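You operate a simulated robot arm through the tools that you are given. There is no shell and no other tool. Be economical: measure what you need, move in short steps, check, and stop when the job is done.

You run a simulated two-armed robot. Do the job below in one go: nothing can be reset, and whatever is moved stays where it is left.

TASK
Switch off and tag the line, then set the left red knob to the same letter as the other.
Fine: tag on the peg below the hasp; grey lever above the knob loose to turn, tight after; leave the other knob and lever.

The check looks at the end state, three seconds after you hand in, the way a careful person would. Anything else that was tipped, shoved, dropped, spilled or broken makes it a failure.

THE ROBOT
Two 7-joint arms with two-finger parallel grippers on one trunk, on a base that drives. Base frame: it is fixed to the floor where the robot stands at the start and does not move with it; the origin is under the middle of the robot, x ahead of it, y to its left, z up. Readings come in m, rad, newtons and seconds.
The left shoulder is at the start at [0.05, 0.161, 1.198], the right one opposite. With the tool pointing down near the work surface each hand reaches from about 0.22 to 0.68 m from the robot's upright axis, wherever it stands, measured 20 degrees to its own side. Places, roughly: black button [0.6, 0.1, 1]; blue button [0.5, 0.1, 1.7]; green button [0.6, 0.1, 1]; left grey lever [0.5, 0.1, 1.3]; left red button [0.5, 0, 1.8]; left red knob [0.5, 0.1, 1.2]; main switch [0.4, 0.1, 0.9]; middle red button [0.5, 0, 1.8]; peg below the hasp [0.4, 0.1, 0.7]; right grey lever [0.6, 0.1, 1.3]; right red button [0.6, 0, 1.8]; right red knob [0.6, 0.1, 1.2]; selector switch [0.6, 0, 1.7]; slatted apron [0.5, 0.5, 0.8]; stop button [0.6, 0.1, 0.9]; warning tag [-0.75, 1, 1]. Payload 3.43 kg a hand.
The TCP of each hand is the grasp point between the finger pads, 0.03 m short of the fingertips. In the tool frame z runs along the fingers and y along their closing line. The gripper opens to 0.094 m. The fingers are 0.028 m wide and 0.01 m thick; the gripper's body (0.05 by 0.096 m) begins 0.055 m behind the TCP.
Orientation is told as [roll, pitch, yaw] about the base's x, y, z axes, in that order, counted from this pose: with the fingers straight down and closing along the base's y, the tool's x points along the base's -x, its y along +y and its z along -z.

THE INTERFACE
- The arms move only by the tool jog_arm. It takes "left_rows", "right_rows" or both (then of equal length, played together; a hand with none holds still); each is a list of rows, each an object of numbers (a shift or turn left out is 0, a gripper value left out holds the last): "gripper": the finger opening in m, from 0 to 0.094; "tx", "ty", "tz": the shift along the tool's x, y, z in units of 50 mm (1.0 is 50 mm); "ax", "ay", "az": the turn, a rotation vector about the tool's x, y, z in units of 5 degrees (1.0 is 5 degrees). In form: [{"gripper": .., "tx": .., "ty": .., "tz": .., "ax": .., "ay": .., "az": ..}, ...]. A call has 1 to 12 rows; each row shifts and turns the commanded pose from where the row before left it, along the tool's axes as they then stand. A call with a number of a shift or a turn outside -1 to 1 is refused whole. A row lasts 0.2 s, in which the tool goes at most 0.05 m and 0.15 rad; a call with a longer step from one row to the next is refused whole, and so is a gripper value outside its range. A pose out of reach is approached as far as the arm can. The call stops where the force on the tool passes 40 N (or 10 N more than at its start, if that is more) or the arm is blocked; 0.2 s more then pass. Each finger travels about 0.045 m/s and halts on what it meets, pressing with about 35 N; the grip force reading is that of the motor and also rises with nothing between the fingers. The clock runs only during rows and for 0.2 s after the last one: add rows that do not move to give the fingers time. It gives the time, the measured TCP pose, the force on the tool (base axes), the opening and the grip force at its end, in the units of the frame above (readings bear some noise), with the torque about the TCP (base axes, N m) and any sound that the robot's microphone picked up.
- Cameras (640 x 400 px; columns grow to the right, rows downward): "scene" is now at [0.1397, 0.0086, 1.3676]; the picture's right is [0.06, -1.00, 0.00], its down [-0.17, -0.01, -0.99] and it looks along [0.98, 0.06, -0.17] (base axes); focal length 214 px, centre (320, 200). "left" rides on the left gripper at [0.076, -0.014, -0.103] in its tool frame; the picture's right is [0.18, 0.98, 0.00], its down [-0.75, 0.14, -0.64] and it looks along [-0.63, 0.12, 0.77] (tool axes); focal length 243 px, centre (320, 200). "right" rides on the right gripper at [0.076, 0.014, -0.102] in its tool frame; the picture's right is [-0.18, 0.98, 0.00], its down [-0.75, -0.14, -0.64] and it looks along [-0.63, -0.12, 0.77] (tool axes); focal length 243 px, centre (320, 200). There is no depth. A picture from a camera that has moved, and an enlarged one, comes with that camera's place and axes in the base frame and with its lens. The place of the scene camera against the robot may be out by one fixed shift of up to 0.012 m in any direction.
- capture(camera): a new picture of that camera. No time passes.
- raise_lower(by): slides the trunk up (or, below 0, down) by that many m; the arms and the scene camera ride with it, the base frame stays. It gives what a move gives, with no picture.
- steer(legs): drives the robot by 1 to 6 legs, each [ahead, left, turn to the left] in m, m and rad, along the robot's own axes; the way and the turn of a leg run together, so that a leg with both is an arc; at most 1.5 m and 3.142 rad a leg. The arms and the cameras ride along, it lands a little off, and it stops where it bumps. It gives what a move gives.
- pan_tilt(pan, tilt): turns the head with the scene camera to pan (to the left, within 1.396 rad either way) and tilt (down, from -0.506 to 1.204), counted from straight ahead of the robot. It gives what a move gives.
- close_up(camera, box): a new picture of the part [left, top, right, bottom] of that camera's present view, enlarged. No time passes.
- hand_in(): hands the job in; it is judged then, once.

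Work in short steps. Places have to be worked out from the pictures, the camera data and where the tool is seen: move nearer, look again, correct. Check each grasp and each placing, and mend what went wrong. You have 120 turns and 100 pictures in all, those below and enlarged ones among them. Open the grippers and draw the arms clear of the work before you hand the job in, unless the task says otherwise; then end with one line.

The tools are called after "Emit:" as a command line: name --argument value ..., lists and objects as JSON in quotes. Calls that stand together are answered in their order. jog_arm: Moves the arms, as the interface text tells. Its arguments: {"type":"object","properties":{"left_rows":{"type":"array"},"right_rows":{"type":"array"}},"required":[]} The other tools are called the same way: raise_lower (by) slides the trunk up or down; steer (legs) drives the base; pan_tilt (pan, tilt) turns the head that bears the scene camera; capture (camera) takes a picture; close_up (camera, box) takes an enlarged picture of a part of a camera's view; hand_in () hands the job in.

At the start:

```text
time_s: 0.0
left_eef_pos: [0.3198, 0.1355, 1.1508]
left_tool_rot: [0.0, 0.0, 0.001]
left_contact_force: [-0.3, 0.6, 0.1]
left_moment: [0.03, -0.03, 0.04]
left_gripper_width: 0.0939
left_gripper_force: 0.1
right_eef_pos: [0.4139, -0.2109, 0.9998]
right_tool_rot: [0.0, -0.001, 0.001]
right_contact_force: [0.2, 0.0, 0.4]
right_moment: [-0.01, -0.01, 0.01]
right_gripper_width: 0.0939
right_gripper_force: 0.1
trunk travel left (down, up): [-0.225, 0.042]
robot x, y, heading: [0.0028, -0.002, 0.0]
head pan, tilt: [0.063, 0.169]
```

scene: 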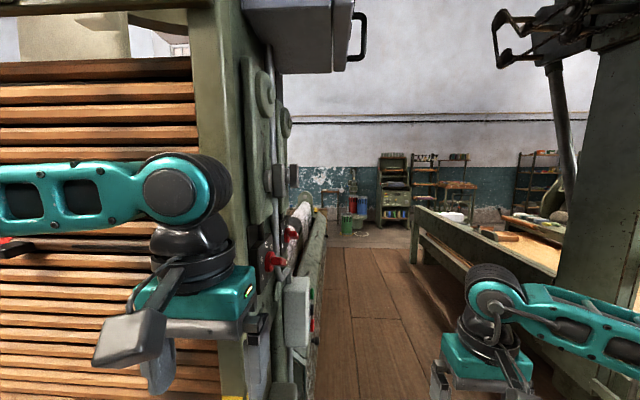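
right: 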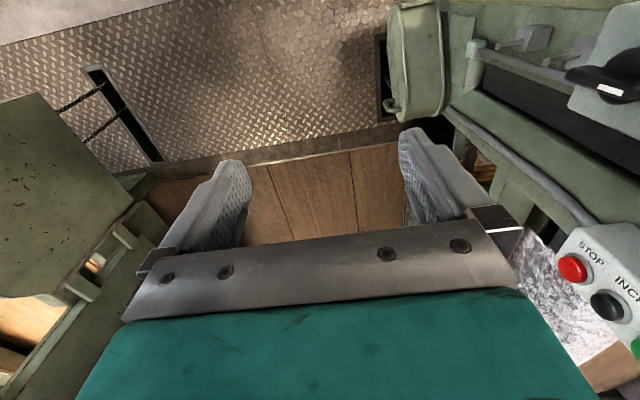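
left: 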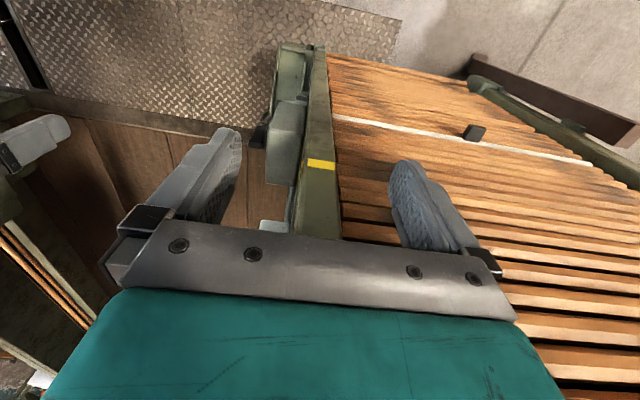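

The panel seems to be the machine's side facing -y, at y≈0.1. I'll look closer at it with the head and the present view.

Emit:
close_up --camera "scene" --box '[200, 60, 360, 400]'

Emit:
pan_tilt --pan 1.39 --tilt 0.3

Emit:
capture --camera "scene"

```text
1.18 times, centred on (280, 230) of scene
camera zoom: at [0.1397, 0.0086, 1.3676], right [0.06, -1.0, 0.0], down [-0.17, -0.01, -0.99], along [0.98, 0.06, -0.17], focal length 252 px, centre (367, 165)
```

zoom: 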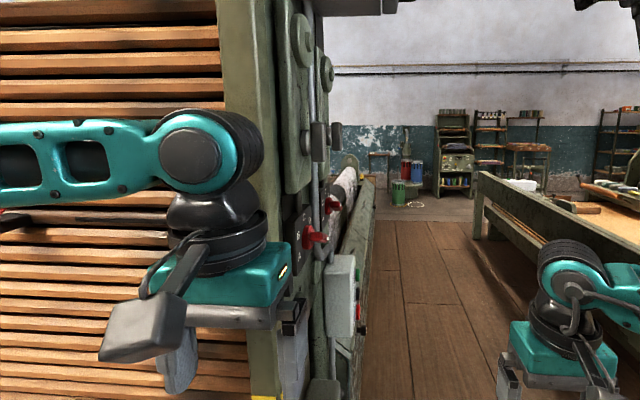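

```text
time_s: 1.5
left_eef_pos: [0.319, 0.136, 1.1502]
left_tool_rot: [0.001, 0.0, 0.001]
left_contact_force: [-0.2, 0.1, -0.2]
left_moment: [0.01, -0.01, -0.01]
left_gripper_width: 0.0939
left_gripper_force: 0.0
right_eef_pos: [0.4144, -0.2132, 1.0]
right_tool_rot: [0.0, 0.0, 0.0]
right_contact_force: [0.7, -0.7, 0.3]
right_moment: [0.01, 0.0, -0.03]
right_gripper_width: 0.0938
right_gripper_force: 0.0
trunk travel left (down, up): [-0.225, 0.042]
robot x, y, heading: [-0.0012, 0.0012, -0.001]
head pan, tilt: [1.389, 0.3]
```

```text
95 pictures are left
camera scene: at [0.0639, 0.0945, 1.3553], right [0.98, -0.18, 0.0], down [-0.05, -0.29, -0.96], along [0.17, 0.94, -0.3], focal length 214 px, centre (320, 200)
```

scene: 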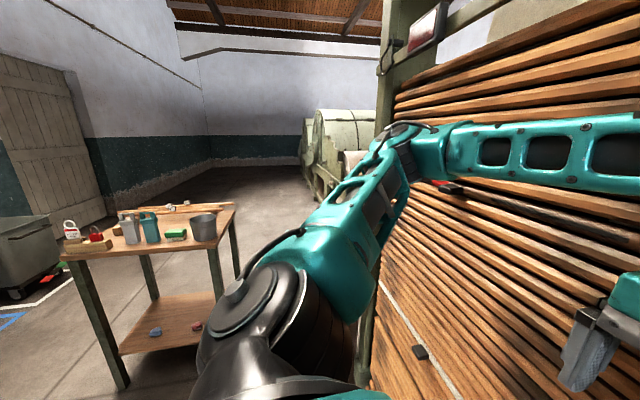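

A bench on the left holds the tag and padlocks. I'll zoom in there.

Emit:
close_up --camera "scene" --box '[40, 180, 260, 318]'

Emit:
pan_tilt --pan -1.39 --tilt 0.4

Emit:
capture --camera "scene"

```text
2.90 times, centred on (150, 249) of scene
camera zoom: at [0.0639, 0.0945, 1.3553], right [0.98, -0.18, 0.0], down [-0.05, -0.29, -0.96], along [0.17, 0.94, -0.3], focal length 622 px, centre (813, 58)
```

zoom: 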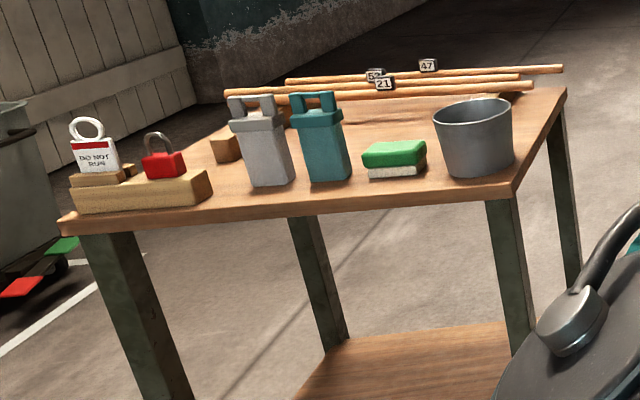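

```text
time_s: 3.9
left_eef_pos: [0.3191, 0.1361, 1.1499]
left_tool_rot: [0.001, 0.001, 0.003]
left_contact_force: [-0.2, -0.1, -0.6]
left_moment: [0.01, 0.03, -0.01]
left_gripper_width: 0.0941
left_gripper_force: 0.1
right_eef_pos: [0.4134, -0.2122, 1.0008]
right_tool_rot: [0.0, -0.001, 0.0]
right_contact_force: [0.7, -0.8, 0.9]
right_moment: [-0.02, 0.01, 0.03]
right_gripper_width: 0.0941
right_gripper_force: 0.0
trunk travel left (down, up): [-0.225, 0.042]
robot x, y, heading: [-0.0006, -0.0006, -0.001]
head pan, tilt: [-1.389, 0.4]
```

```text
93 pictures are left
camera scene: at [0.0638, -0.0884, 1.346], right [-0.98, -0.18, 0.0], down [-0.07, 0.38, -0.92], along [0.17, -0.91, -0.39], focal length 214 px, centre (320, 200)
```

scene: 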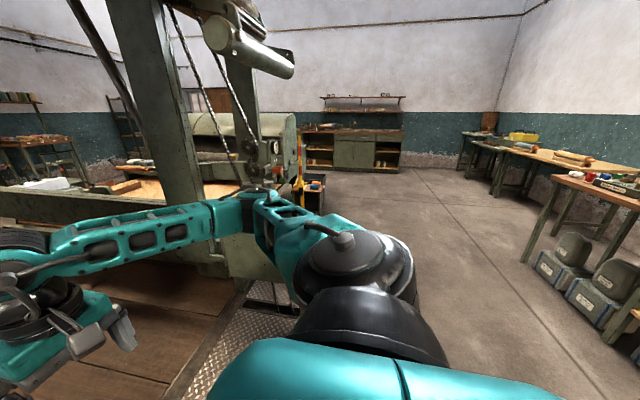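

The tag stands in a wooden block on the bench. First I back off, slide right and turn left to look at the control face.

Emit:
steer --legs '[[-0.3, 0, 0], [0, -0.6, 0], [0, 0, 0.8]]'

Emit:
pan_tilt --pan 0 --tilt 0.2

Emit:
capture --camera "scene"

```text
time_s: 13.4
left_eef_pos: [-0.1779, -0.2711, 1.1492]
left_tool_rot: [-0.001, -0.001, 0.825]
left_contact_force: [-0.3, 0.9, 0.4]
left_moment: [-0.01, 0.01, -0.03]
left_gripper_width: 0.0937
left_gripper_force: 0.1
right_eef_pos: [0.1399, -0.4369, 0.9995]
right_tool_rot: [0.001, 0.001, 0.821]
right_contact_force: [-1.2, 0.0, 0.1]
right_moment: [-0.02, -0.01, -0.03]
right_gripper_width: 0.0941
right_gripper_force: 0.1
trunk travel left (down, up): [-0.225, 0.042]
robot x, y, heading: [-0.2986, -0.5995, 0.82]
head pan, tilt: [-1.389, 0.4]
```

```text
time_s: 14.9
left_eef_pos: [-0.1796, -0.2703, 1.1499]
left_tool_rot: [0.0, 0.0, 0.823]
left_contact_force: [0.2, 0.0, -0.3]
left_moment: [0.02, 0.0, 0.01]
left_gripper_width: 0.0943
left_gripper_force: 0.0
right_eef_pos: [0.1399, -0.4378, 1.0002]
right_tool_rot: [0.0, 0.0, 0.821]
right_contact_force: [-0.2, 0.6, -0.2]
right_moment: [-0.02, 0.02, 0.0]
right_gripper_width: 0.0942
right_gripper_force: 0.1
trunk travel left (down, up): [-0.225, 0.042]
robot x, y, heading: [-0.3005, -0.5985, 0.824]
head pan, tilt: [0.0, 0.201]
```

```text
92 pictures are left
camera scene: at [-0.1991, -0.4965, 1.3646], right [0.73, -0.68, 0.0], down [-0.14, -0.15, -0.98], along [0.67, 0.72, -0.2], focal length 214 px, centre (320, 200)
```

scene: 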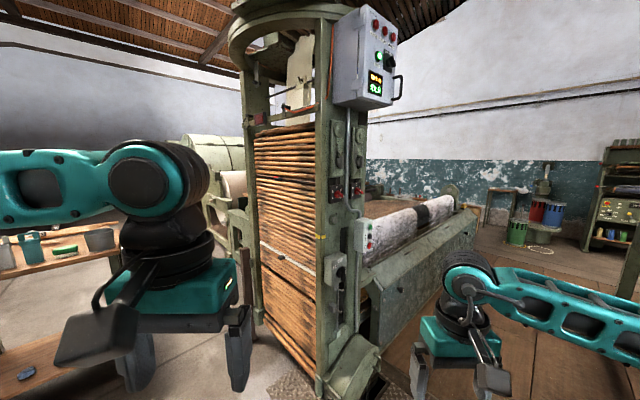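

Emit:
close_up --camera "scene" --box '[300, 120, 400, 240]'

Emit:
close_up --camera "scene" --box '[300, 210, 420, 350]'

```text
3.33 times, centred on (350, 180) of scene
camera zoom: at [-0.1991, -0.4965, 1.3646], right [0.73, -0.68, 0.0], down [-0.14, -0.15, -0.98], along [0.67, 0.72, -0.2], focal length 715 px, centre (220, 267)
```

zoom: 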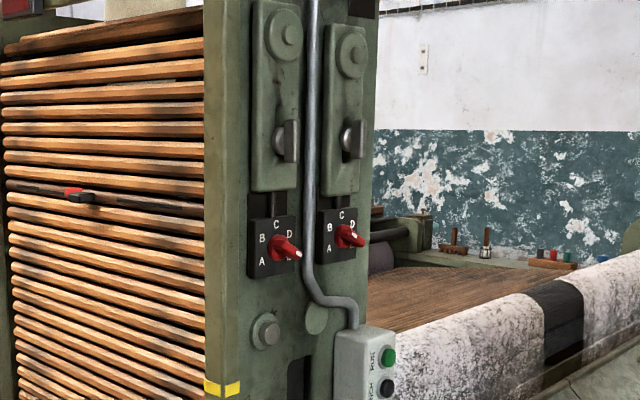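

```text
2.86 times, centred on (360, 280) of scene
camera zoom: at [-0.1991, -0.4965, 1.3646], right [0.73, -0.68, 0.0], down [-0.14, -0.15, -0.98], along [0.67, 0.72, -0.2], focal length 613 px, centre (206, -29)
```

zoom: 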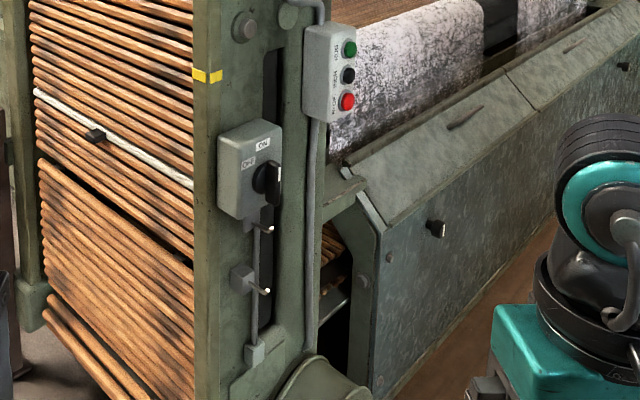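

The layout is clear: rotary main switch with ON up and OFF to the left, hasp and pegs beneath, and knobs with letters A–D. I'll turn to face the panel and drive in front of it.

Emit:
steer --legs '[[0, 0, 0.747], [0, -0.65, 0]]'

Emit:
pan_tilt --pan 0 --tilt 0.3

Emit:
capture --camera "scene"

```text
time_s: 23.0
left_eef_pos: [0.2173, -0.2851, 1.149]
left_tool_rot: [0.001, -0.001, 1.551]
left_contact_force: [0.2, -0.2, -0.2]
left_moment: [-0.01, 0.05, 0.01]
left_gripper_width: 0.0941
left_gripper_force: 0.1
right_eef_pos: [0.567, -0.197, 0.9997]
right_tool_rot: [-0.001, 0.0, 1.55]
right_contact_force: [-0.1, -0.2, 0.5]
right_moment: [0.04, 0.03, 0.01]
right_gripper_width: 0.0941
right_gripper_force: 0.0
trunk travel left (down, up): [-0.225, 0.042]
robot x, y, heading: [0.3501, -0.6073, 1.551]
head pan, tilt: [0.0, 0.201]
```

```text
time_s: 23.7
left_eef_pos: [0.2177, -0.2851, 1.1493]
left_tool_rot: [-0.002, 0.0, 1.55]
left_contact_force: [0.1, -0.5, 1.1]
left_moment: [0.02, -0.01, 0.01]
left_gripper_width: 0.0943
left_gripper_force: 0.0
right_eef_pos: [0.5671, -0.1968, 1.0006]
right_tool_rot: [0.0, -0.001, 1.549]
right_contact_force: [1.0, -1.2, -0.3]
right_moment: [0.0, 0.02, 0.02]
right_gripper_width: 0.094
right_gripper_force: 0.0
trunk travel left (down, up): [-0.225, 0.042]
robot x, y, heading: [0.3437, -0.6052, 1.549]
head pan, tilt: [0.0, 0.3]
```

```text
89 pictures are left
camera scene: at [0.3565, -0.4707, 1.3553], right [1.0, -0.02, 0.0], down [-0.01, -0.3, -0.96], along [0.02, 0.96, -0.3], focal length 214 px, centre (320, 200)
```

scene: 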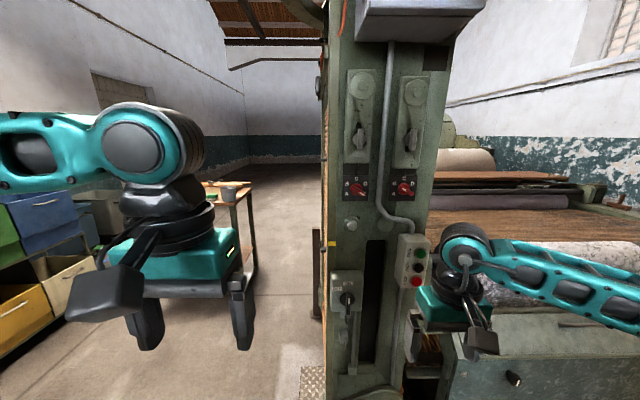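

Emit:
close_up --camera "scene" --box '[320, 60, 440, 230]'

Emit:
close_up --camera "scene" --box '[320, 165, 440, 205]'

Emit:
close_up --camera "scene" --box '[315, 260, 405, 400]'

```text
2.35 times, centred on (380, 145) of scene
camera zoom: at [0.3565, -0.4707, 1.3553], right [1.0, -0.02, 0.0], down [-0.01, -0.3, -0.96], along [0.02, 0.96, -0.3], focal length 505 px, centre (179, 329)
```

zoom: 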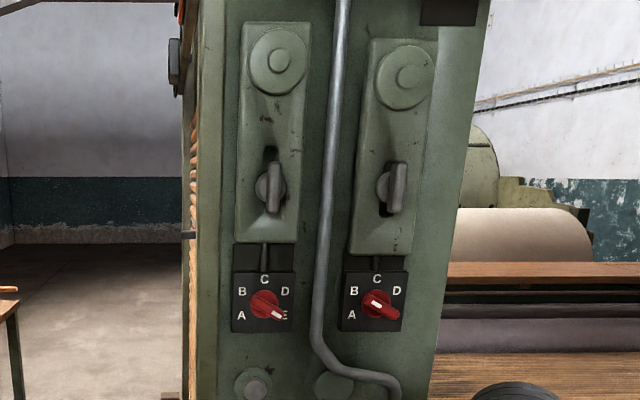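

```text
5.33 times, centred on (380, 185) of scene
camera zoom: at [0.3565, -0.4707, 1.3553], right [1.0, -0.02, 0.0], down [-0.01, -0.3, -0.96], along [0.02, 0.96, -0.3], focal length 1144 px, centre (0, 280)
```

zoom: 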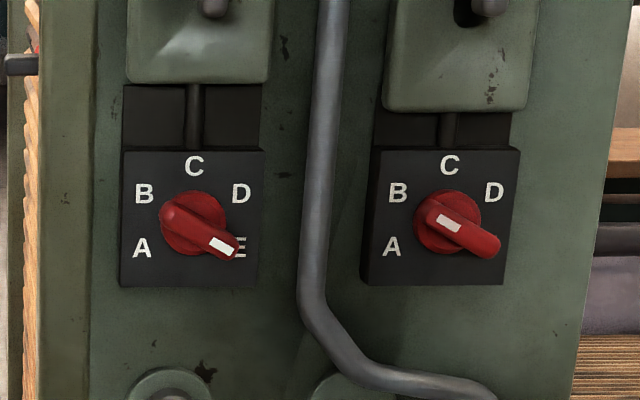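

```text
2.86 times, centred on (360, 330) of scene
camera zoom: at [0.3565, -0.4707, 1.3553], right [1.0, -0.02, 0.0], down [-0.01, -0.3, -0.96], along [0.02, 0.96, -0.3], focal length 613 px, centre (206, -171)
```

zoom: 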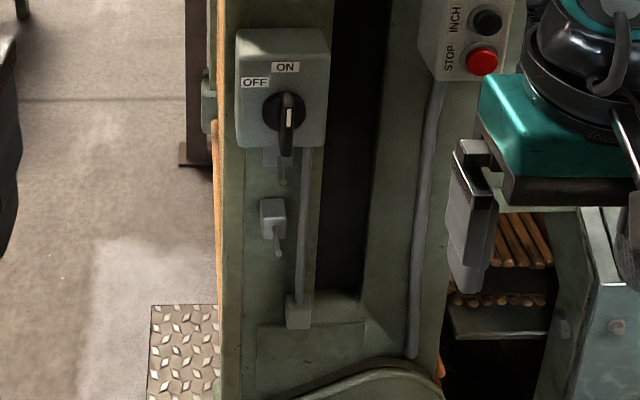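

Left knob's white mark is at E; the right knob's mark seems to be on the B end. I'll bring the right hand to horizontal, pointing at the panel, for its camera's closer view.

Emit:
jog_arm --right_rows '[{"ay": -1, "ty": 0.17}, {"ay": -1, "ty": 0.17}, {"ay": -1, "ty": 0.17}, {"ay": -1, "ty": 0.17}, {"ay": -1, "ty": 0.17}, {"ay": -1, "ty": 0.17}, {"ay": -1, "ty": 0.17}, {"ay": -1, "ty": 0.17}, {"ay": -1, "ty": 0.17}, {"ay": -1, "ty": 0.17}, {"ay": -1, "ty": 0.17}, {"ay": -1, "ty": 0.17}]'

Emit:
jog_arm --right_rows '[{"ay": -1}, {"ay": -1}, {"ay": -1}, {"ay": -1}, {"ay": -1}, {"ay": -1}]'

Emit:
capture --camera "right"

```text
time_s: 26.3
left_eef_pos: [0.2172, -0.2852, 1.1503]
left_tool_rot: [-0.002, 0.0, 1.552]
left_contact_force: [0.5, -0.1, -0.4]
left_moment: [-0.01, -0.03, -0.01]
left_gripper_width: 0.0938
left_gripper_force: 0.2
right_eef_pos: [0.4637, -0.1946, 1.0004]
right_tool_rot: [0.001, -1.049, 1.55]
right_contact_force: [-0.5, -0.4, -0.4]
right_moment: [0.0, 0.0, 0.0]
right_gripper_width: 0.094
right_gripper_force: 0.0
trunk travel left (down, up): [-0.225, 0.042]
robot x, y, heading: [0.3506, -0.6071, 1.55]
head pan, tilt: [0.0, 0.3]
```

```text
time_s: 27.7
left_eef_pos: [0.2174, -0.2853, 1.1492]
left_tool_rot: [0.0, 0.001, 1.553]
left_contact_force: [0.1, 0.1, -0.1]
left_moment: [0.0, 0.01, 0.0]
left_gripper_width: 0.0942
left_gripper_force: 0.0
right_eef_pos: [0.4254, -0.185, 1.0294]
right_tool_rot: [0.093, -1.57, 1.456]
right_contact_force: [-0.1, 0.3, -0.3]
right_moment: [0.01, 0.01, 0.01]
right_gripper_width: 0.0942
right_gripper_force: 0.1
right hand out of reach, approached as far as the arm can: row 3, 4, 5, 6
trunk travel left (down, up): [-0.225, 0.042]
robot x, y, heading: [0.3463, -0.6067, 1.55]
head pan, tilt: [0.0, 0.3]
```

```text
85 pictures are left
camera right: at [0.4093, -0.2885, 0.9529], right [-0.98, 0.02, 0.18], down [0.13, -0.64, 0.75], along [0.14, 0.77, 0.63], focal length 243 px, centre (320, 200)
```

right: 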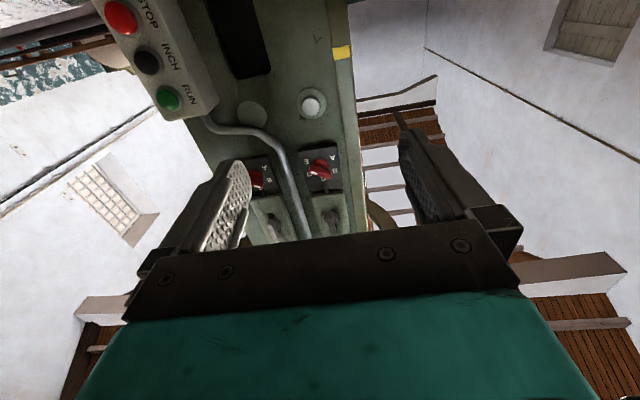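

The horizontal pose is at its close-in limit; reaching farther out should help. I lower the trunk for the switch and look straight at it.

Emit:
raise_lower --by -0.2

Emit:
pan_tilt --pan -0.15 --tilt 0.55

Emit:
capture --camera "scene"

```text
time_s: 29.8
left_eef_pos: [0.2165, -0.2848, 0.95]
left_tool_rot: [0.0, 0.0, 1.552]
left_contact_force: [-0.5, 0.3, 0.0]
left_moment: [0.01, 0.02, 0.0]
left_gripper_width: 0.0941
left_gripper_force: 0.0
right_eef_pos: [0.4276, -0.1853, 0.8289]
right_tool_rot: [0.045, -1.567, 1.505]
right_contact_force: [-0.4, 0.1, 0.2]
right_moment: [0.03, 0.04, -0.01]
right_gripper_width: 0.094
right_gripper_force: 0.0
trunk travel left (down, up): [-0.025, 0.242]
robot x, y, heading: [0.3463, -0.6055, 1.547]
head pan, tilt: [0.0, 0.3]
```

```text
time_s: 30.6
left_eef_pos: [0.2175, -0.2854, 0.9496]
left_tool_rot: [0.0, -0.001, 1.552]
left_contact_force: [0.3, -0.2, -0.1]
left_moment: [0.0, 0.0, 0.0]
left_gripper_width: 0.0939
left_gripper_force: 0.1
right_eef_pos: [0.4269, -0.186, 0.8288]
right_tool_rot: [0.022, -1.567, 1.526]
right_contact_force: [0.0, 0.3, 0.5]
right_moment: [-0.02, -0.01, -0.01]
right_gripper_width: 0.0941
right_gripper_force: 0.1
trunk travel left (down, up): [-0.025, 0.242]
robot x, y, heading: [0.3496, -0.6022, 1.553]
head pan, tilt: [-0.15, 0.55]
```

```text
84 pictures are left
camera scene: at [0.3698, -0.4755, 1.1324], right [0.99, -0.17, 0.0], down [-0.09, -0.51, -0.85], along [0.14, 0.84, -0.52], focal length 214 px, centre (320, 200)
```

scene: 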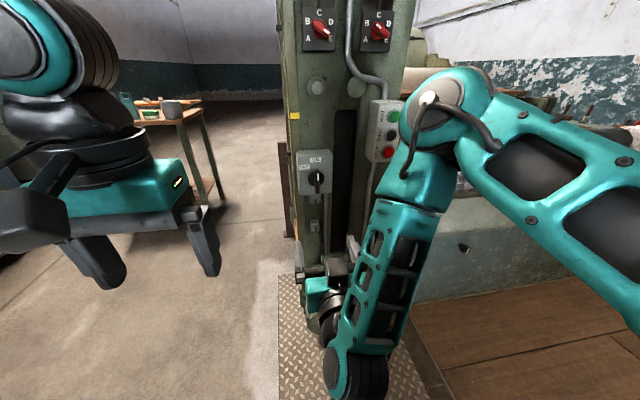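

Emit:
close_up --camera "scene" --box '[280, 140, 360, 250]'

Emit:
close_up --camera "scene" --box '[290, 0, 410, 60]'

```text
3.64 times, centred on (320, 195) of scene
camera zoom: at [0.3698, -0.4755, 1.1324], right [0.99, -0.17, 0.0], down [-0.09, -0.51, -0.85], along [0.14, 0.84, -0.52], focal length 780 px, centre (320, 218)
```

zoom: 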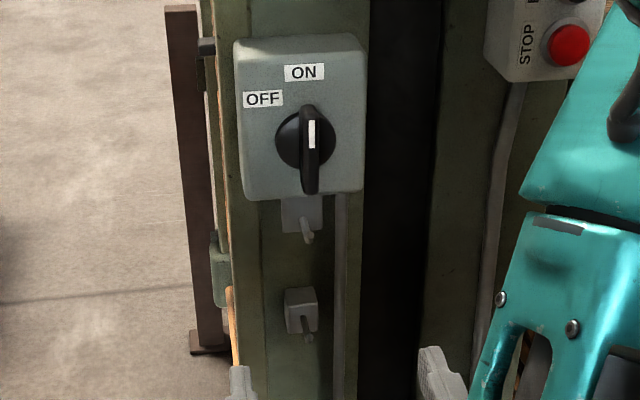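

```text
5.33 times, centred on (350, 30) of scene
camera zoom: at [0.3698, -0.4755, 1.1324], right [0.99, -0.17, 0.0], down [-0.09, -0.51, -0.85], along [0.14, 0.84, -0.52], focal length 1144 px, centre (160, 1107)
```

zoom: 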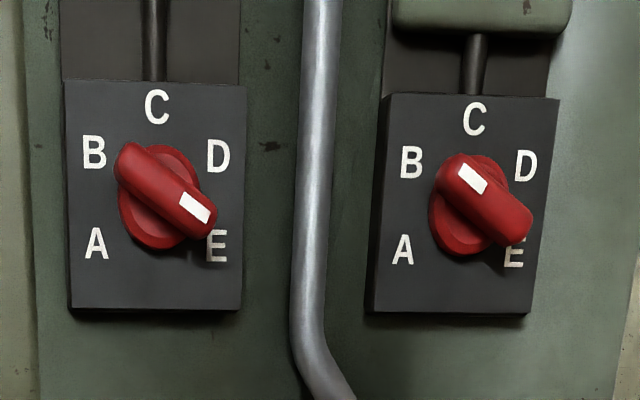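

Right knob reads B, left reads E. The switch axis triangulates to about (0.448, 0.06, 0.874). I move the right hand to stand in front of it and look.

Emit:
jog_arm --right_rows '[{"tz": 0.5, "ty": -0.1, "tx": -0.2}, {"tz": 0.5, "ty": -0.1, "tx": -0.2}, {"tz": 0.5, "ty": -0.1, "tx": -0.2}, {"tz": 0.2, "ty": -0.1, "tx": -0.3}, {}]'

Emit:
capture --camera "right"

Emit:
capture --camera "scene"

```text
time_s: 31.8
left_eef_pos: [0.2173, -0.2856, 0.9499]
left_tool_rot: [-0.001, -0.001, 1.551]
left_contact_force: [-0.4, 0.0, -0.5]
left_moment: [-0.01, -0.02, -0.02]
left_gripper_width: 0.0939
left_gripper_force: 0.2
right_eef_pos: [0.4325, -0.1076, 0.8818]
right_tool_rot: [0.015, -1.566, 1.531]
right_contact_force: [0.0, 0.1, 0.0]
right_moment: [-0.03, -0.02, -0.03]
right_gripper_width: 0.0939
right_gripper_force: 0.1
right hand out of reach, approached as far as the arm can: row 1, 2, 3
trunk travel left (down, up): [-0.025, 0.242]
robot x, y, heading: [0.3511, -0.6083, 1.548]
head pan, tilt: [-0.15, 0.55]
```

```text
81 pictures are left
camera right: at [0.416, -0.2099, 0.807], right [-0.98, 0.02, 0.18], down [0.13, -0.64, 0.76], along [0.14, 0.77, 0.63], focal length 243 px, centre (320, 200)
```

right: 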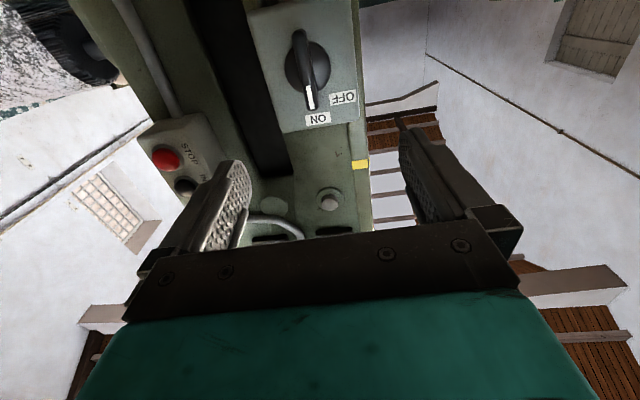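

```text
80 pictures are left
camera scene: at [0.3698, -0.4756, 1.1323], right [0.99, -0.17, 0.0], down [-0.09, -0.51, -0.85], along [0.14, 0.84, -0.52], focal length 214 px, centre (320, 200)
```

scene: 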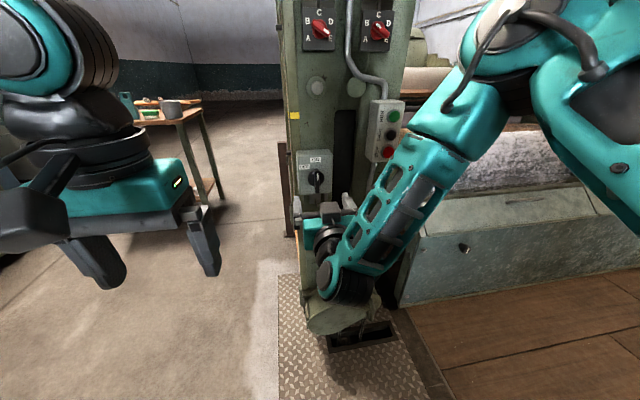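

From the hand camera the switch axis reads about (0.446, 0.05, 0.855). I correct to that and go a little closer.

Emit:
jog_arm --right_rows '[{"tz": 0.3, "ty": -0.14, "tx": 0.26}, {"tz": 0.3, "ty": -0.13, "tx": 0.26}, {}]'

Emit:
capture --camera "right"

Emit:
close_up --camera "scene" --box '[270, 120, 390, 240]'

```text
time_s: 32.6
left_eef_pos: [0.2178, -0.2848, 0.9496]
left_tool_rot: [-0.001, -0.001, 1.551]
left_contact_force: [-0.8, -0.1, 0.4]
left_moment: [0.01, -0.01, 0.02]
left_gripper_width: 0.0939
left_gripper_force: 0.1
right_eef_pos: [0.4214, -0.0833, 0.8713]
right_tool_rot: [-0.049, -1.566, 1.595]
right_contact_force: [0.1, 0.5, -0.2]
right_moment: [-0.03, 0.0, 0.01]
right_gripper_width: 0.0939
right_gripper_force: 0.1
right hand out of reach, approached as far as the arm can: row 1, 2
trunk travel left (down, up): [-0.025, 0.242]
robot x, y, heading: [0.343, -0.6062, 1.547]
head pan, tilt: [-0.15, 0.55]
```

```text
79 pictures are left
camera right: at [0.4035, -0.1874, 0.7961], right [-0.98, 0.03, 0.18], down [0.12, -0.64, 0.76], along [0.14, 0.77, 0.63], focal length 243 px, centre (320, 200)
```

right: 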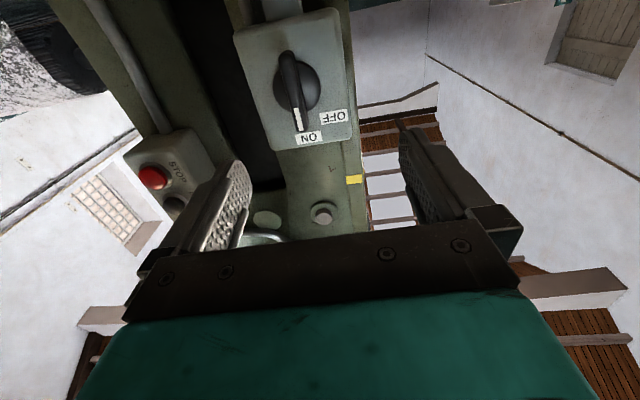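

```text
3.33 times, centred on (330, 180) of scene
camera zoom: at [0.3698, -0.4755, 1.1323], right [0.99, -0.17, 0.0], down [-0.09, -0.51, -0.85], along [0.14, 0.84, -0.52], focal length 715 px, centre (287, 267)
```

zoom: 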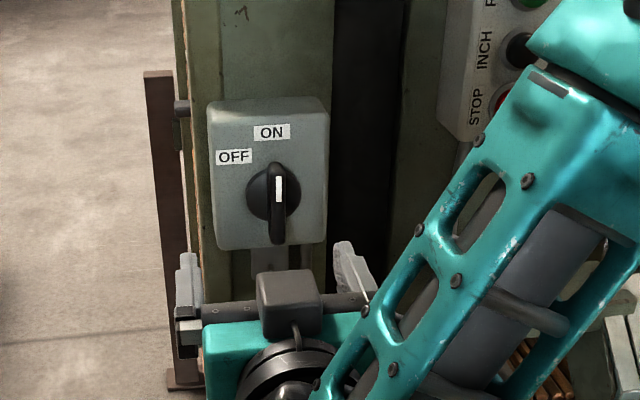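

The arm is at a joint limit here because it is folded; standing farther back should straighten it. I back off 0.12 m and reach out again.

Emit:
steer --legs '[[-0.12, 0, 0]]'

Emit:
jog_arm --right_rows '[{"tz": 0.6, "tx": 0.1, "ty": -0.1}, {"tz": 0.6, "tx": 0.1, "ty": -0.1}, {"tz": 0.6, "ty": -0.1}, {}]'

```text
time_s: 33.8
left_eef_pos: [0.2147, -0.403, 0.9508]
left_tool_rot: [-0.001, 0.0, 1.548]
left_contact_force: [0.8, 0.8, 0.0]
left_moment: [0.02, 0.02, 0.02]
left_gripper_width: 0.0942
left_gripper_force: 0.1
right_eef_pos: [0.42, -0.2031, 0.8709]
right_tool_rot: [0.005, -1.567, 1.538]
right_contact_force: [-1.3, -0.1, -0.4]
right_moment: [-0.01, 0.0, -0.03]
right_gripper_width: 0.0943
right_gripper_force: 0.2
trunk travel left (down, up): [-0.025, 0.242]
robot x, y, heading: [0.3451, -0.7256, 1.551]
head pan, tilt: [-0.15, 0.55]
```

```text
time_s: 34.8
left_eef_pos: [0.2146, -0.4033, 0.9497]
left_tool_rot: [0.001, 0.001, 1.55]
left_contact_force: [0.3, -0.2, -0.1]
left_moment: [-0.01, -0.02, 0.01]
left_gripper_width: 0.0942
left_gripper_force: 0.0
right_eef_pos: [0.4056, -0.1224, 0.8797]
right_tool_rot: [0.008, -1.561, 1.53]
right_contact_force: [-0.1, -0.1, -0.6]
right_moment: [-0.01, -0.01, -0.01]
right_gripper_width: 0.094
right_gripper_force: 0.1
right hand out of reach, approached as far as the arm can: row 1, 2, 3
trunk travel left (down, up): [-0.025, 0.242]
robot x, y, heading: [0.3457, -0.7221, 1.548]
head pan, tilt: [-0.15, 0.55]
```

Still limited, possibly because the target is too far inboard for the right arm. I test by moving the hand to +x.

Emit:
jog_arm --right_rows '[{"ty": -0.6}, {"ty": -0.6}, {"ty": -0.6}, {"ty": -0.6}, {}]'

```text
time_s: 36.0
left_eef_pos: [0.2168, -0.4042, 0.9493]
left_tool_rot: [0.002, 0.001, 1.551]
left_contact_force: [0.6, 0.2, 0.1]
left_moment: [0.03, -0.02, 0.05]
left_gripper_width: 0.0939
left_gripper_force: 0.0
right_eef_pos: [0.4435, -0.1396, 0.9306]
right_tool_rot: [-0.02, -1.559, 1.555]
right_contact_force: [0.7, 0.6, -0.7]
right_moment: [0.02, 0.01, 0.0]
right_gripper_width: 0.0941
right_gripper_force: 0.0
right hand out of reach, approached as far as the arm can: row 1, 2, 3, 4
trunk travel left (down, up): [-0.025, 0.242]
robot x, y, heading: [0.346, -0.7273, 1.552]
head pan, tilt: [-0.15, 0.55]
```

I'll back off further and extend the arm more so that the forearm lines up with the hand.

Emit:
steer --legs '[[-0.12, 0.1, 0]]'

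Emit:
jog_arm --right_rows '[{"tz": 0.9}, {"tz": 0.9}, {"tz": 0.9}, {"tx": 0.4, "ty": -0.4}, {"tx": 0.4, "ty": -0.4}, {"tx": 0.4, "ty": -0.4}, {}]'

Emit:
capture --camera "scene"

```text
time_s: 37.5
left_eef_pos: [0.1272, -0.4324, 0.9509]
left_tool_rot: [0.0, 0.002, 1.554]
left_contact_force: [-0.1, 0.0, 0.2]
left_moment: [0.0, -0.01, 0.02]
left_gripper_width: 0.0941
left_gripper_force: 0.1
right_eef_pos: [0.3518, -0.1662, 0.9311]
right_tool_rot: [-0.019, -1.558, 1.556]
right_contact_force: [0.8, 0.3, -1.2]
right_moment: [0.01, -0.02, 0.0]
right_gripper_width: 0.0942
right_gripper_force: 0.2
trunk travel left (down, up): [-0.025, 0.242]
robot x, y, heading: [0.2565, -0.7554, 1.552]
head pan, tilt: [-0.15, 0.55]
stopped in leg 1: the robot was blocked; the commanded pose is now the measured one
```

```text
time_s: 39.1
left_eef_pos: [0.1271, -0.4323, 0.9507]
left_tool_rot: [-0.002, 0.0, 1.553]
left_contact_force: [0.0, -0.4, 0.0]
left_moment: [0.01, 0.01, 0.0]
left_gripper_width: 0.094
left_gripper_force: 0.0
right_eef_pos: [0.3504, -0.0233, 0.9138]
right_tool_rot: [-0.024, -1.543, 1.541]
right_contact_force: [0.8, -0.2, -0.3]
right_moment: [-0.01, 0.0, 0.0]
right_gripper_width: 0.094
right_gripper_force: 0.1
right hand out of reach, approached as far as the arm can: row 1, 4, 5, 6
trunk travel left (down, up): [-0.025, 0.242]
robot x, y, heading: [0.2605, -0.7575, 1.551]
head pan, tilt: [-0.15, 0.55]
```

```text
77 pictures are left
camera scene: at [0.2793, -0.6228, 1.1323], right [0.99, -0.17, 0.0], down [-0.09, -0.52, -0.85], along [0.14, 0.84, -0.52], focal length 214 px, centre (320, 200)
```

scene: 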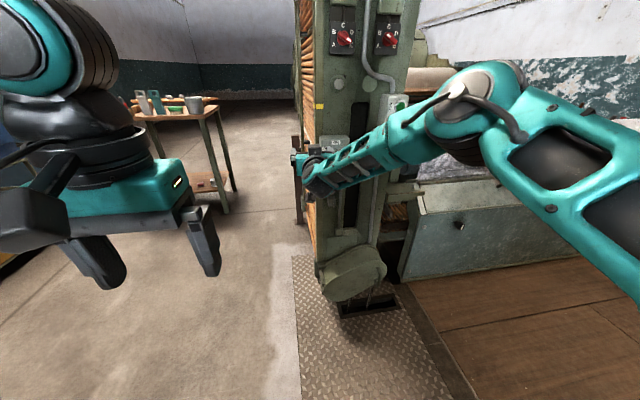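

The forearm comes in from the right, so the wrist's side bend is the limit. I'll stand to the left at about 45° (heading 0.8) instead, so the right hand naturally points inward to +y. First I retract, move left, and turn.

Emit:
jog_arm --right_rows '[{"tz": -0.8}, {"tz": -0.8}, {"tz": -0.8}, {"tz": -0.8}, {}]'

Emit:
steer --legs '[[0, 0.33, 0], [0, 0, -0.75]]'

Emit:
pan_tilt --pan 0 --tilt 0.5

Emit:
capture --camera "scene"

```text
time_s: 40.3
left_eef_pos: [0.1261, -0.4329, 0.95]
left_tool_rot: [-0.001, 0.0, 1.553]
left_contact_force: [-0.7, -0.7, 0.6]
left_moment: [0.01, 0.0, -0.02]
left_gripper_width: 0.0939
left_gripper_force: 0.0
right_eef_pos: [0.336, -0.1843, 0.9237]
right_tool_rot: [-0.004, -1.562, 1.542]
right_contact_force: [0.1, 0.1, -0.7]
right_moment: [0.03, -0.01, -0.03]
right_gripper_width: 0.0941
right_gripper_force: 0.0
right hand out of reach, approached as far as the arm can: row 1
trunk travel left (down, up): [-0.025, 0.242]
robot x, y, heading: [0.2587, -0.7574, 1.554]
head pan, tilt: [-0.15, 0.55]
```

```text
time_s: 45.8
left_eef_pos: [0.0441, -0.4225, 0.9505]
left_tool_rot: [-0.001, 0.001, 0.806]
left_contact_force: [0.1, 0.0, 0.0]
left_moment: [0.03, -0.03, 0.01]
left_gripper_width: 0.0939
left_gripper_force: 0.1
right_eef_pos: [0.3668, -0.3822, 0.9237]
right_tool_rot: [-0.005, -1.561, 0.798]
right_contact_force: [0.8, 0.3, -0.2]
right_moment: [-0.01, 0.01, 0.0]
right_gripper_width: 0.094
right_gripper_force: 0.1
trunk travel left (down, up): [-0.025, 0.242]
robot x, y, heading: [-0.0808, -0.7479, 0.806]
head pan, tilt: [-0.15, 0.55]
```

```text
time_s: 46.5
left_eef_pos: [0.042, -0.4233, 0.9501]
left_tool_rot: [0.0, 0.001, 0.807]
left_contact_force: [-0.6, -0.2, 0.8]
left_moment: [-0.03, 0.0, 0.0]
left_gripper_width: 0.0941
left_gripper_force: 0.0
right_eef_pos: [0.3673, -0.3831, 0.9234]
right_tool_rot: [-0.014, -1.56, 0.805]
right_contact_force: [-0.3, 0.2, 0.2]
right_moment: [0.01, -0.03, 0.0]
right_gripper_width: 0.0941
right_gripper_force: 0.1
trunk travel left (down, up): [-0.025, 0.242]
robot x, y, heading: [-0.0805, -0.7487, 0.813]
head pan, tilt: [0.0, 0.499]
```

```text
76 pictures are left
camera scene: at [0.0179, -0.6504, 1.1369], right [0.72, -0.69, 0.0], down [-0.33, -0.35, -0.88], along [0.61, 0.63, -0.48], focal length 214 px, centre (320, 200)
```

scene: 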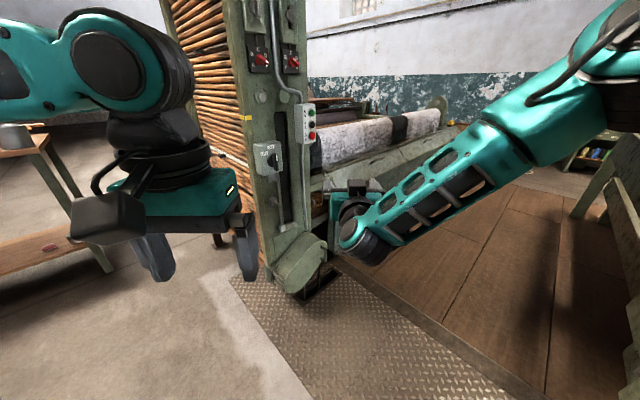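

Now I turn the hand about the vertical by about 44° so that it points along +y again, and see whether it is reachable.

Emit:
jog_arm --right_rows '[{"ax": -0.97}, {"ax": -0.97}, {"ax": -0.97}, {"ax": -0.97}, {"ax": -0.97}, {"ax": -0.97}, {"ax": -0.97}, {"ax": -0.97}, {"ax": -0.97}, {}]'

```text
time_s: 48.7
left_eef_pos: [0.0443, -0.4226, 0.9494]
left_tool_rot: [0.0, 0.001, 0.806]
left_contact_force: [-0.2, 0.0, 1.4]
left_moment: [0.01, -0.03, -0.02]
left_gripper_width: 0.0942
left_gripper_force: 0.0
right_eef_pos: [0.2206, -0.3328, 0.9879]
right_tool_rot: [0.252, -1.549, 0.965]
right_contact_force: [-0.3, -0.9, 0.3]
right_moment: [-0.07, 0.0, 0.01]
right_gripper_width: 0.0938
right_gripper_force: 0.0
right hand out of reach, approached as far as the arm can: row 1, 2, 3, 4, 5, 6, 7, 8, 9
trunk travel left (down, up): [-0.025, 0.242]
robot x, y, heading: [-0.0797, -0.7467, 0.806]
head pan, tilt: [0.0, 0.499]
```

Turning left made it worse, so the local solution is stuck at a wrist limit. I go back to fingers-down, extend forward in that pose, then pitch up from there.

Emit:
jog_arm --right_rows '[{"ay": 1}, {"ay": 1}, {"ay": 1}, {"ay": 1}, {"ay": 1}, {"ay": 1}, {"ay": 1}, {"ay": 1}, {"ay": 1}, {"ay": 1}, {"ay": 1}, {"ay": 1}]'

Emit:
jog_arm --right_rows '[{"ay": 1}, {"ay": 1}, {"ay": 1}, {"ay": 1}, {"ay": 1}, {"ay": 1}, {}]'

```text
time_s: 51.3
left_eef_pos: [0.0429, -0.423, 0.9496]
left_tool_rot: [0.001, 0.002, 0.805]
left_contact_force: [0.6, 0.7, 0.5]
left_moment: [0.02, 0.02, -0.02]
left_gripper_width: 0.0942
left_gripper_force: 0.1
right_eef_pos: [0.2211, -0.3334, 0.987]
right_tool_rot: [0.007, -0.502, 1.217]
right_contact_force: [0.2, 0.6, 0.5]
right_moment: [-0.03, 0.0, 0.0]
right_gripper_width: 0.0942
right_gripper_force: 0.1
trunk travel left (down, up): [-0.025, 0.242]
robot x, y, heading: [-0.081, -0.751, 0.808]
head pan, tilt: [0.0, 0.499]
```

```text
time_s: 52.9
left_eef_pos: [0.043, -0.4231, 0.9492]
left_tool_rot: [0.002, -0.001, 0.805]
left_contact_force: [0.2, 0.7, -0.2]
left_moment: [0.01, 0.0, 0.0]
left_gripper_width: 0.0941
left_gripper_force: 0.1
right_eef_pos: [0.2215, -0.3351, 0.988]
right_tool_rot: [0.005, 0.023, 1.222]
right_contact_force: [0.1, 0.6, -0.4]
right_moment: [0.02, -0.01, -0.05]
right_gripper_width: 0.0942
right_gripper_force: 0.0
trunk travel left (down, up): [-0.025, 0.242]
robot x, y, heading: [-0.0803, -0.749, 0.804]
head pan, tilt: [0.0, 0.499]
```

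Now I align the hand with the robot, move it out to 0.6 m ahead and 0.2 m to its right, and then pitch it up from there.

Emit:
jog_arm --right_rows '[{"az": 0.95}, {"az": 0.95}, {"az": 0.95}, {"az": 0.95}, {"az": 0.95}, {"tx": -0.31, "ty": -0.9}, {"tx": -0.31, "ty": -0.9}, {"tx": -0.31, "ty": -0.9}, {"tx": -0.31, "ty": -0.9}, {"tx": -0.31, "ty": -0.9}, {"tx": -0.31, "ty": -0.9}, {}]'

Emit:
jog_arm --right_rows '[{"ay": -1}, {"ay": -1}, {"ay": -1}, {"ay": -1}, {"ay": -1}, {"ay": -1}, {"ay": -1}, {"ay": -1}, {"ay": -1}, {"ay": -1}, {"ay": -1}, {"ay": -1}]'

Emit:
jog_arm --right_rows '[{"ay": -1}, {"ay": -1}, {"ay": -1}, {"ay": -1}, {"ay": -1}, {"ay": -1}, {}]'

```text
time_s: 55.5
left_eef_pos: [0.0426, -0.423, 0.9506]
left_tool_rot: [0.0, 0.0, 0.807]
left_contact_force: [0.5, -0.2, 0.0]
left_moment: [0.0, 0.0, -0.03]
left_gripper_width: 0.0939
left_gripper_force: 0.0
right_eef_pos: [0.4819, -0.4542, 0.988]
right_tool_rot: [-0.003, 0.021, 0.806]
right_contact_force: [0.2, 0.9, 0.4]
right_moment: [0.03, 0.03, 0.0]
right_gripper_width: 0.0941
right_gripper_force: 0.0
trunk travel left (down, up): [-0.025, 0.242]
robot x, y, heading: [-0.0766, -0.7462, 0.808]
head pan, tilt: [0.0, 0.499]
```

```text
time_s: 58.1
left_eef_pos: [0.0427, -0.4233, 0.9507]
left_tool_rot: [0.002, 0.001, 0.806]
left_contact_force: [0.1, 0.1, 0.3]
left_moment: [0.0, 0.03, 0.01]
left_gripper_width: 0.094
left_gripper_force: 0.1
right_eef_pos: [0.48, -0.4534, 0.9856]
right_tool_rot: [-0.007, -1.028, 0.811]
right_contact_force: [0.4, -0.2, -0.4]
right_moment: [0.01, 0.01, 0.01]
right_gripper_width: 0.0941
right_gripper_force: 0.1
trunk travel left (down, up): [-0.025, 0.242]
robot x, y, heading: [-0.0783, -0.7473, 0.808]
head pan, tilt: [0.0, 0.499]
```

```text
time_s: 59.7
left_eef_pos: [0.0432, -0.4232, 0.9501]
left_tool_rot: [0.002, 0.0, 0.807]
left_contact_force: [0.4, -0.6, -0.4]
left_moment: [-0.02, 0.03, 0.01]
left_gripper_width: 0.0939
left_gripper_force: 0.0
right_eef_pos: [0.4798, -0.4544, 0.9867]
right_tool_rot: [-0.017, -1.374, 0.824]
right_contact_force: [0.3, -0.3, -0.5]
right_moment: [0.0, 0.03, -0.01]
right_gripper_width: 0.0941
right_gripper_force: 0.0
right hand out of reach, approached as far as the arm can: row 5, 6
trunk travel left (down, up): [-0.025, 0.242]
robot x, y, heading: [-0.0796, -0.7469, 0.81]
head pan, tilt: [0.0, 0.499]
```

Now it reached 79° of pitch cleanly. I push further out and try to finish the pitch.

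Emit:
jog_arm --right_rows '[{"tz": 0.8, "tx": 0.15}, {"tz": 0.8, "tx": 0.15}, {"tz": 0.8, "tx": 0.15}, {"ay": -1}, {"ay": -1}, {}]'

Emit:
capture --camera "scene"

```text
time_s: 61.1
left_eef_pos: [0.0431, -0.4234, 0.9493]
left_tool_rot: [0.001, 0.002, 0.806]
left_contact_force: [-0.1, 0.6, -0.9]
left_moment: [0.01, 0.04, 0.0]
left_gripper_width: 0.0941
left_gripper_force: 0.1
right_eef_pos: [0.5684, -0.3922, 0.9568]
right_tool_rot: [-0.016, -1.371, 0.823]
right_contact_force: [0.0, -0.2, 0.0]
right_moment: [0.04, -0.03, 0.0]
right_gripper_width: 0.0939
right_gripper_force: 0.2
right hand out of reach, approached as far as the arm can: row 2, 3, 4, 5
trunk travel left (down, up): [-0.025, 0.242]
robot x, y, heading: [-0.0807, -0.7488, 0.802]
head pan, tilt: [0.0, 0.499]
```

```text
75 pictures are left
camera scene: at [0.0179, -0.6503, 1.1369], right [0.72, -0.69, 0.0], down [-0.33, -0.35, -0.88], along [0.61, 0.63, -0.48], focal length 214 px, centre (320, 200)
```

scene: 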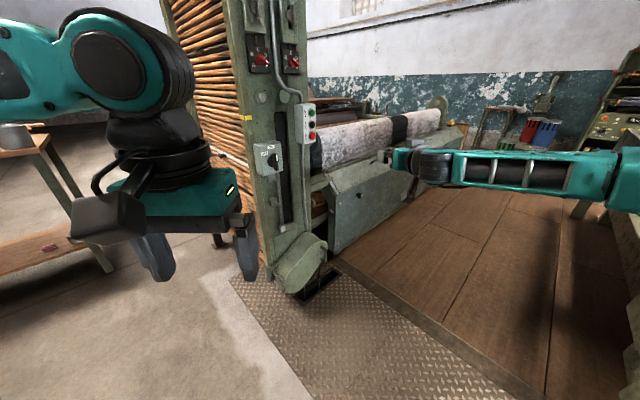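

79° of pitch is near the maximum; an 11–15° downward tilt is workable. I retract the hand a bit, turn the robot to face the panel and move beside it so the target lies 0.2 m to its right.

Emit:
jog_arm --right_rows '[{"tz": -0.9, "ay": 0.4}, {"tz": -0.9, "ay": 0.4}, {"tz": -0.9}, {"tx": 0.5}, {}]'

Emit:
steer --legs '[[0, 0, 0.76], [0, -0.33, 0]]'

Emit:
pan_tilt --pan -0.25 --tilt 0.45

Emit:
capture --camera "right"

Emit:
capture --camera "scene"

```text
time_s: 62.3
left_eef_pos: [0.0425, -0.4229, 0.9486]
left_tool_rot: [-0.002, 0.001, 0.807]
left_contact_force: [0.2, 0.1, 0.6]
left_moment: [-0.01, 0.06, 0.01]
left_gripper_width: 0.0941
left_gripper_force: 0.1
right_eef_pos: [0.4719, -0.4913, 0.9665]
right_tool_rot: [-0.012, -1.302, 0.819]
right_contact_force: [-0.3, -0.1, 0.1]
right_moment: [0.02, -0.01, 0.03]
right_gripper_width: 0.0942
right_gripper_force: 0.0
trunk travel left (down, up): [-0.025, 0.242]
robot x, y, heading: [-0.0775, -0.7492, 0.806]
head pan, tilt: [0.0, 0.499]
```

```text
time_s: 67.7
left_eef_pos: [0.1203, -0.4319, 0.9491]
left_tool_rot: [0.001, 0.004, 1.557]
left_contact_force: [0.3, 1.0, -0.2]
left_moment: [-0.01, -0.03, 0.01]
left_gripper_width: 0.094
left_gripper_force: 0.1
right_eef_pos: [0.4793, -0.1893, 0.9656]
right_tool_rot: [-0.012, -1.302, 1.567]
right_contact_force: [0.5, -0.3, -0.2]
right_moment: [0.0, 0.04, 0.0]
right_gripper_width: 0.094
right_gripper_force: 0.0
trunk travel left (down, up): [-0.025, 0.242]
robot x, y, heading: [0.2534, -0.7498, 1.56]
head pan, tilt: [0.0, 0.499]
```

```text
time_s: 68.5
left_eef_pos: [0.1183, -0.4316, 0.9508]
left_tool_rot: [0.001, 0.003, 1.556]
left_contact_force: [-0.1, -0.5, -1.2]
left_moment: [0.0, -0.01, -0.01]
left_gripper_width: 0.0938
left_gripper_force: 0.2
right_eef_pos: [0.4784, -0.1886, 0.9646]
right_tool_rot: [-0.012, -1.301, 1.57]
right_contact_force: [0.2, -0.6, 0.3]
right_moment: [-0.03, 0.03, 0.0]
right_gripper_width: 0.0938
right_gripper_force: 0.0
trunk travel left (down, up): [-0.025, 0.242]
robot x, y, heading: [0.2545, -0.7508, 1.56]
head pan, tilt: [-0.25, 0.45]
```

```text
74 pictures are left
camera right: at [0.4626, -0.3084, 0.9201], right [-0.98, 0.06, 0.17], down [0.13, -0.42, 0.9], along [0.13, 0.9, 0.41], focal length 243 px, centre (320, 200)
```

right: 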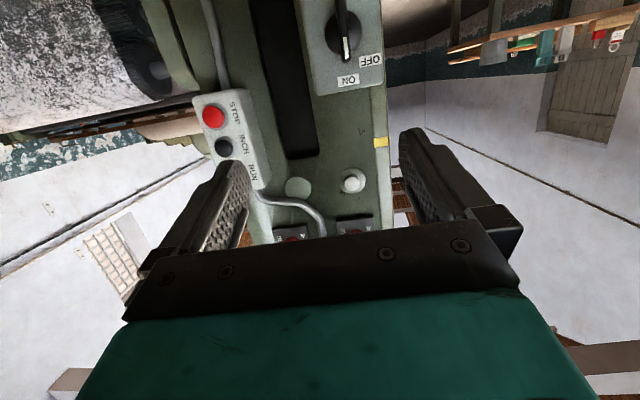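

```text
73 pictures are left
camera scene: at [0.2819, -0.6211, 1.1413], right [0.97, -0.26, 0.0], down [-0.11, -0.42, -0.9], along [0.23, 0.87, -0.44], focal length 214 px, centre (320, 200)
```

scene: 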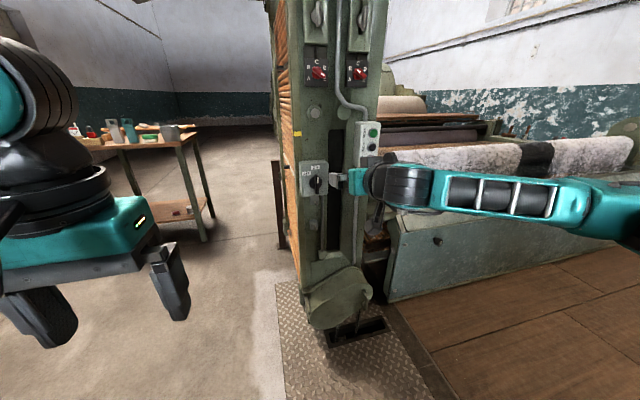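

Triangulating with the hand camera gives the switch disk at (0.446, 0.075, 0.857). I move to a pre-grasp about 0.1 m out.

Emit:
jog_arm --right_rows '[{"tz": 0.73, "tx": 0.21, "ty": 0.16}, {"tz": 0.73, "tx": 0.21, "ty": 0.16}, {"tz": 0.73, "tx": 0.21, "ty": 0.16}, {"tz": 0.73, "tx": 0.21, "ty": 0.16}, {}]'

Emit:
capture --camera "right"

Emit:
close_up --camera "scene" --box '[280, 130, 400, 230]'

```text
time_s: 69.7
left_eef_pos: [0.119, -0.4318, 0.9493]
left_tool_rot: [-0.001, 0.003, 1.557]
left_contact_force: [0.4, 0.1, 0.1]
left_moment: [0.03, 0.04, 0.0]
left_gripper_width: 0.094
left_gripper_force: 0.0
right_eef_pos: [0.4776, -0.0715, 0.9127]
right_tool_rot: [-0.015, -1.299, 1.567]
right_contact_force: [-0.1, -0.4, 0.3]
right_moment: [0.01, 0.0, 0.0]
right_gripper_width: 0.094
right_gripper_force: 0.0
right hand out of reach, approached as far as the arm can: row 3, 4
trunk travel left (down, up): [-0.025, 0.242]
robot x, y, heading: [0.2527, -0.7519, 1.561]
head pan, tilt: [-0.25, 0.45]
```

```text
72 pictures are left
camera right: at [0.4625, -0.1913, 0.8682], right [-0.98, 0.06, 0.17], down [0.13, -0.42, 0.9], along [0.13, 0.91, 0.4], focal length 243 px, centre (320, 200)
```

right: 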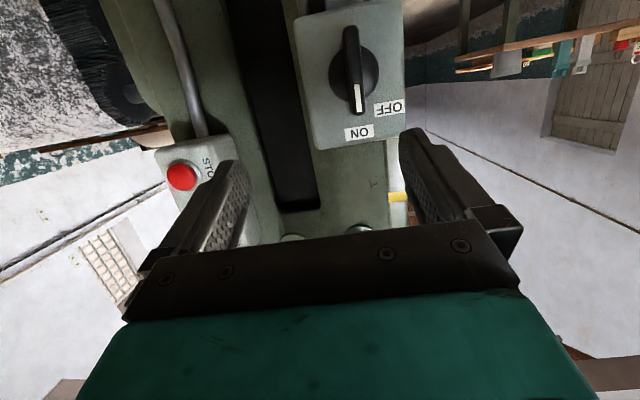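

```text
4.00 times, centred on (340, 180) of scene
camera zoom: at [0.2819, -0.6211, 1.1414], right [0.97, -0.26, 0.0], down [-0.11, -0.42, -0.9], along [0.23, 0.87, -0.44], focal length 858 px, centre (240, 280)
```

zoom: 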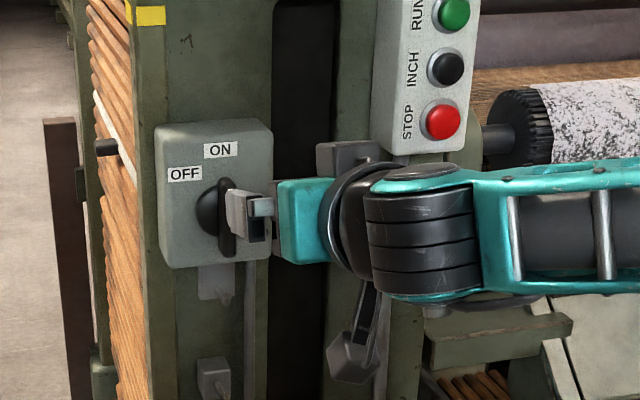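

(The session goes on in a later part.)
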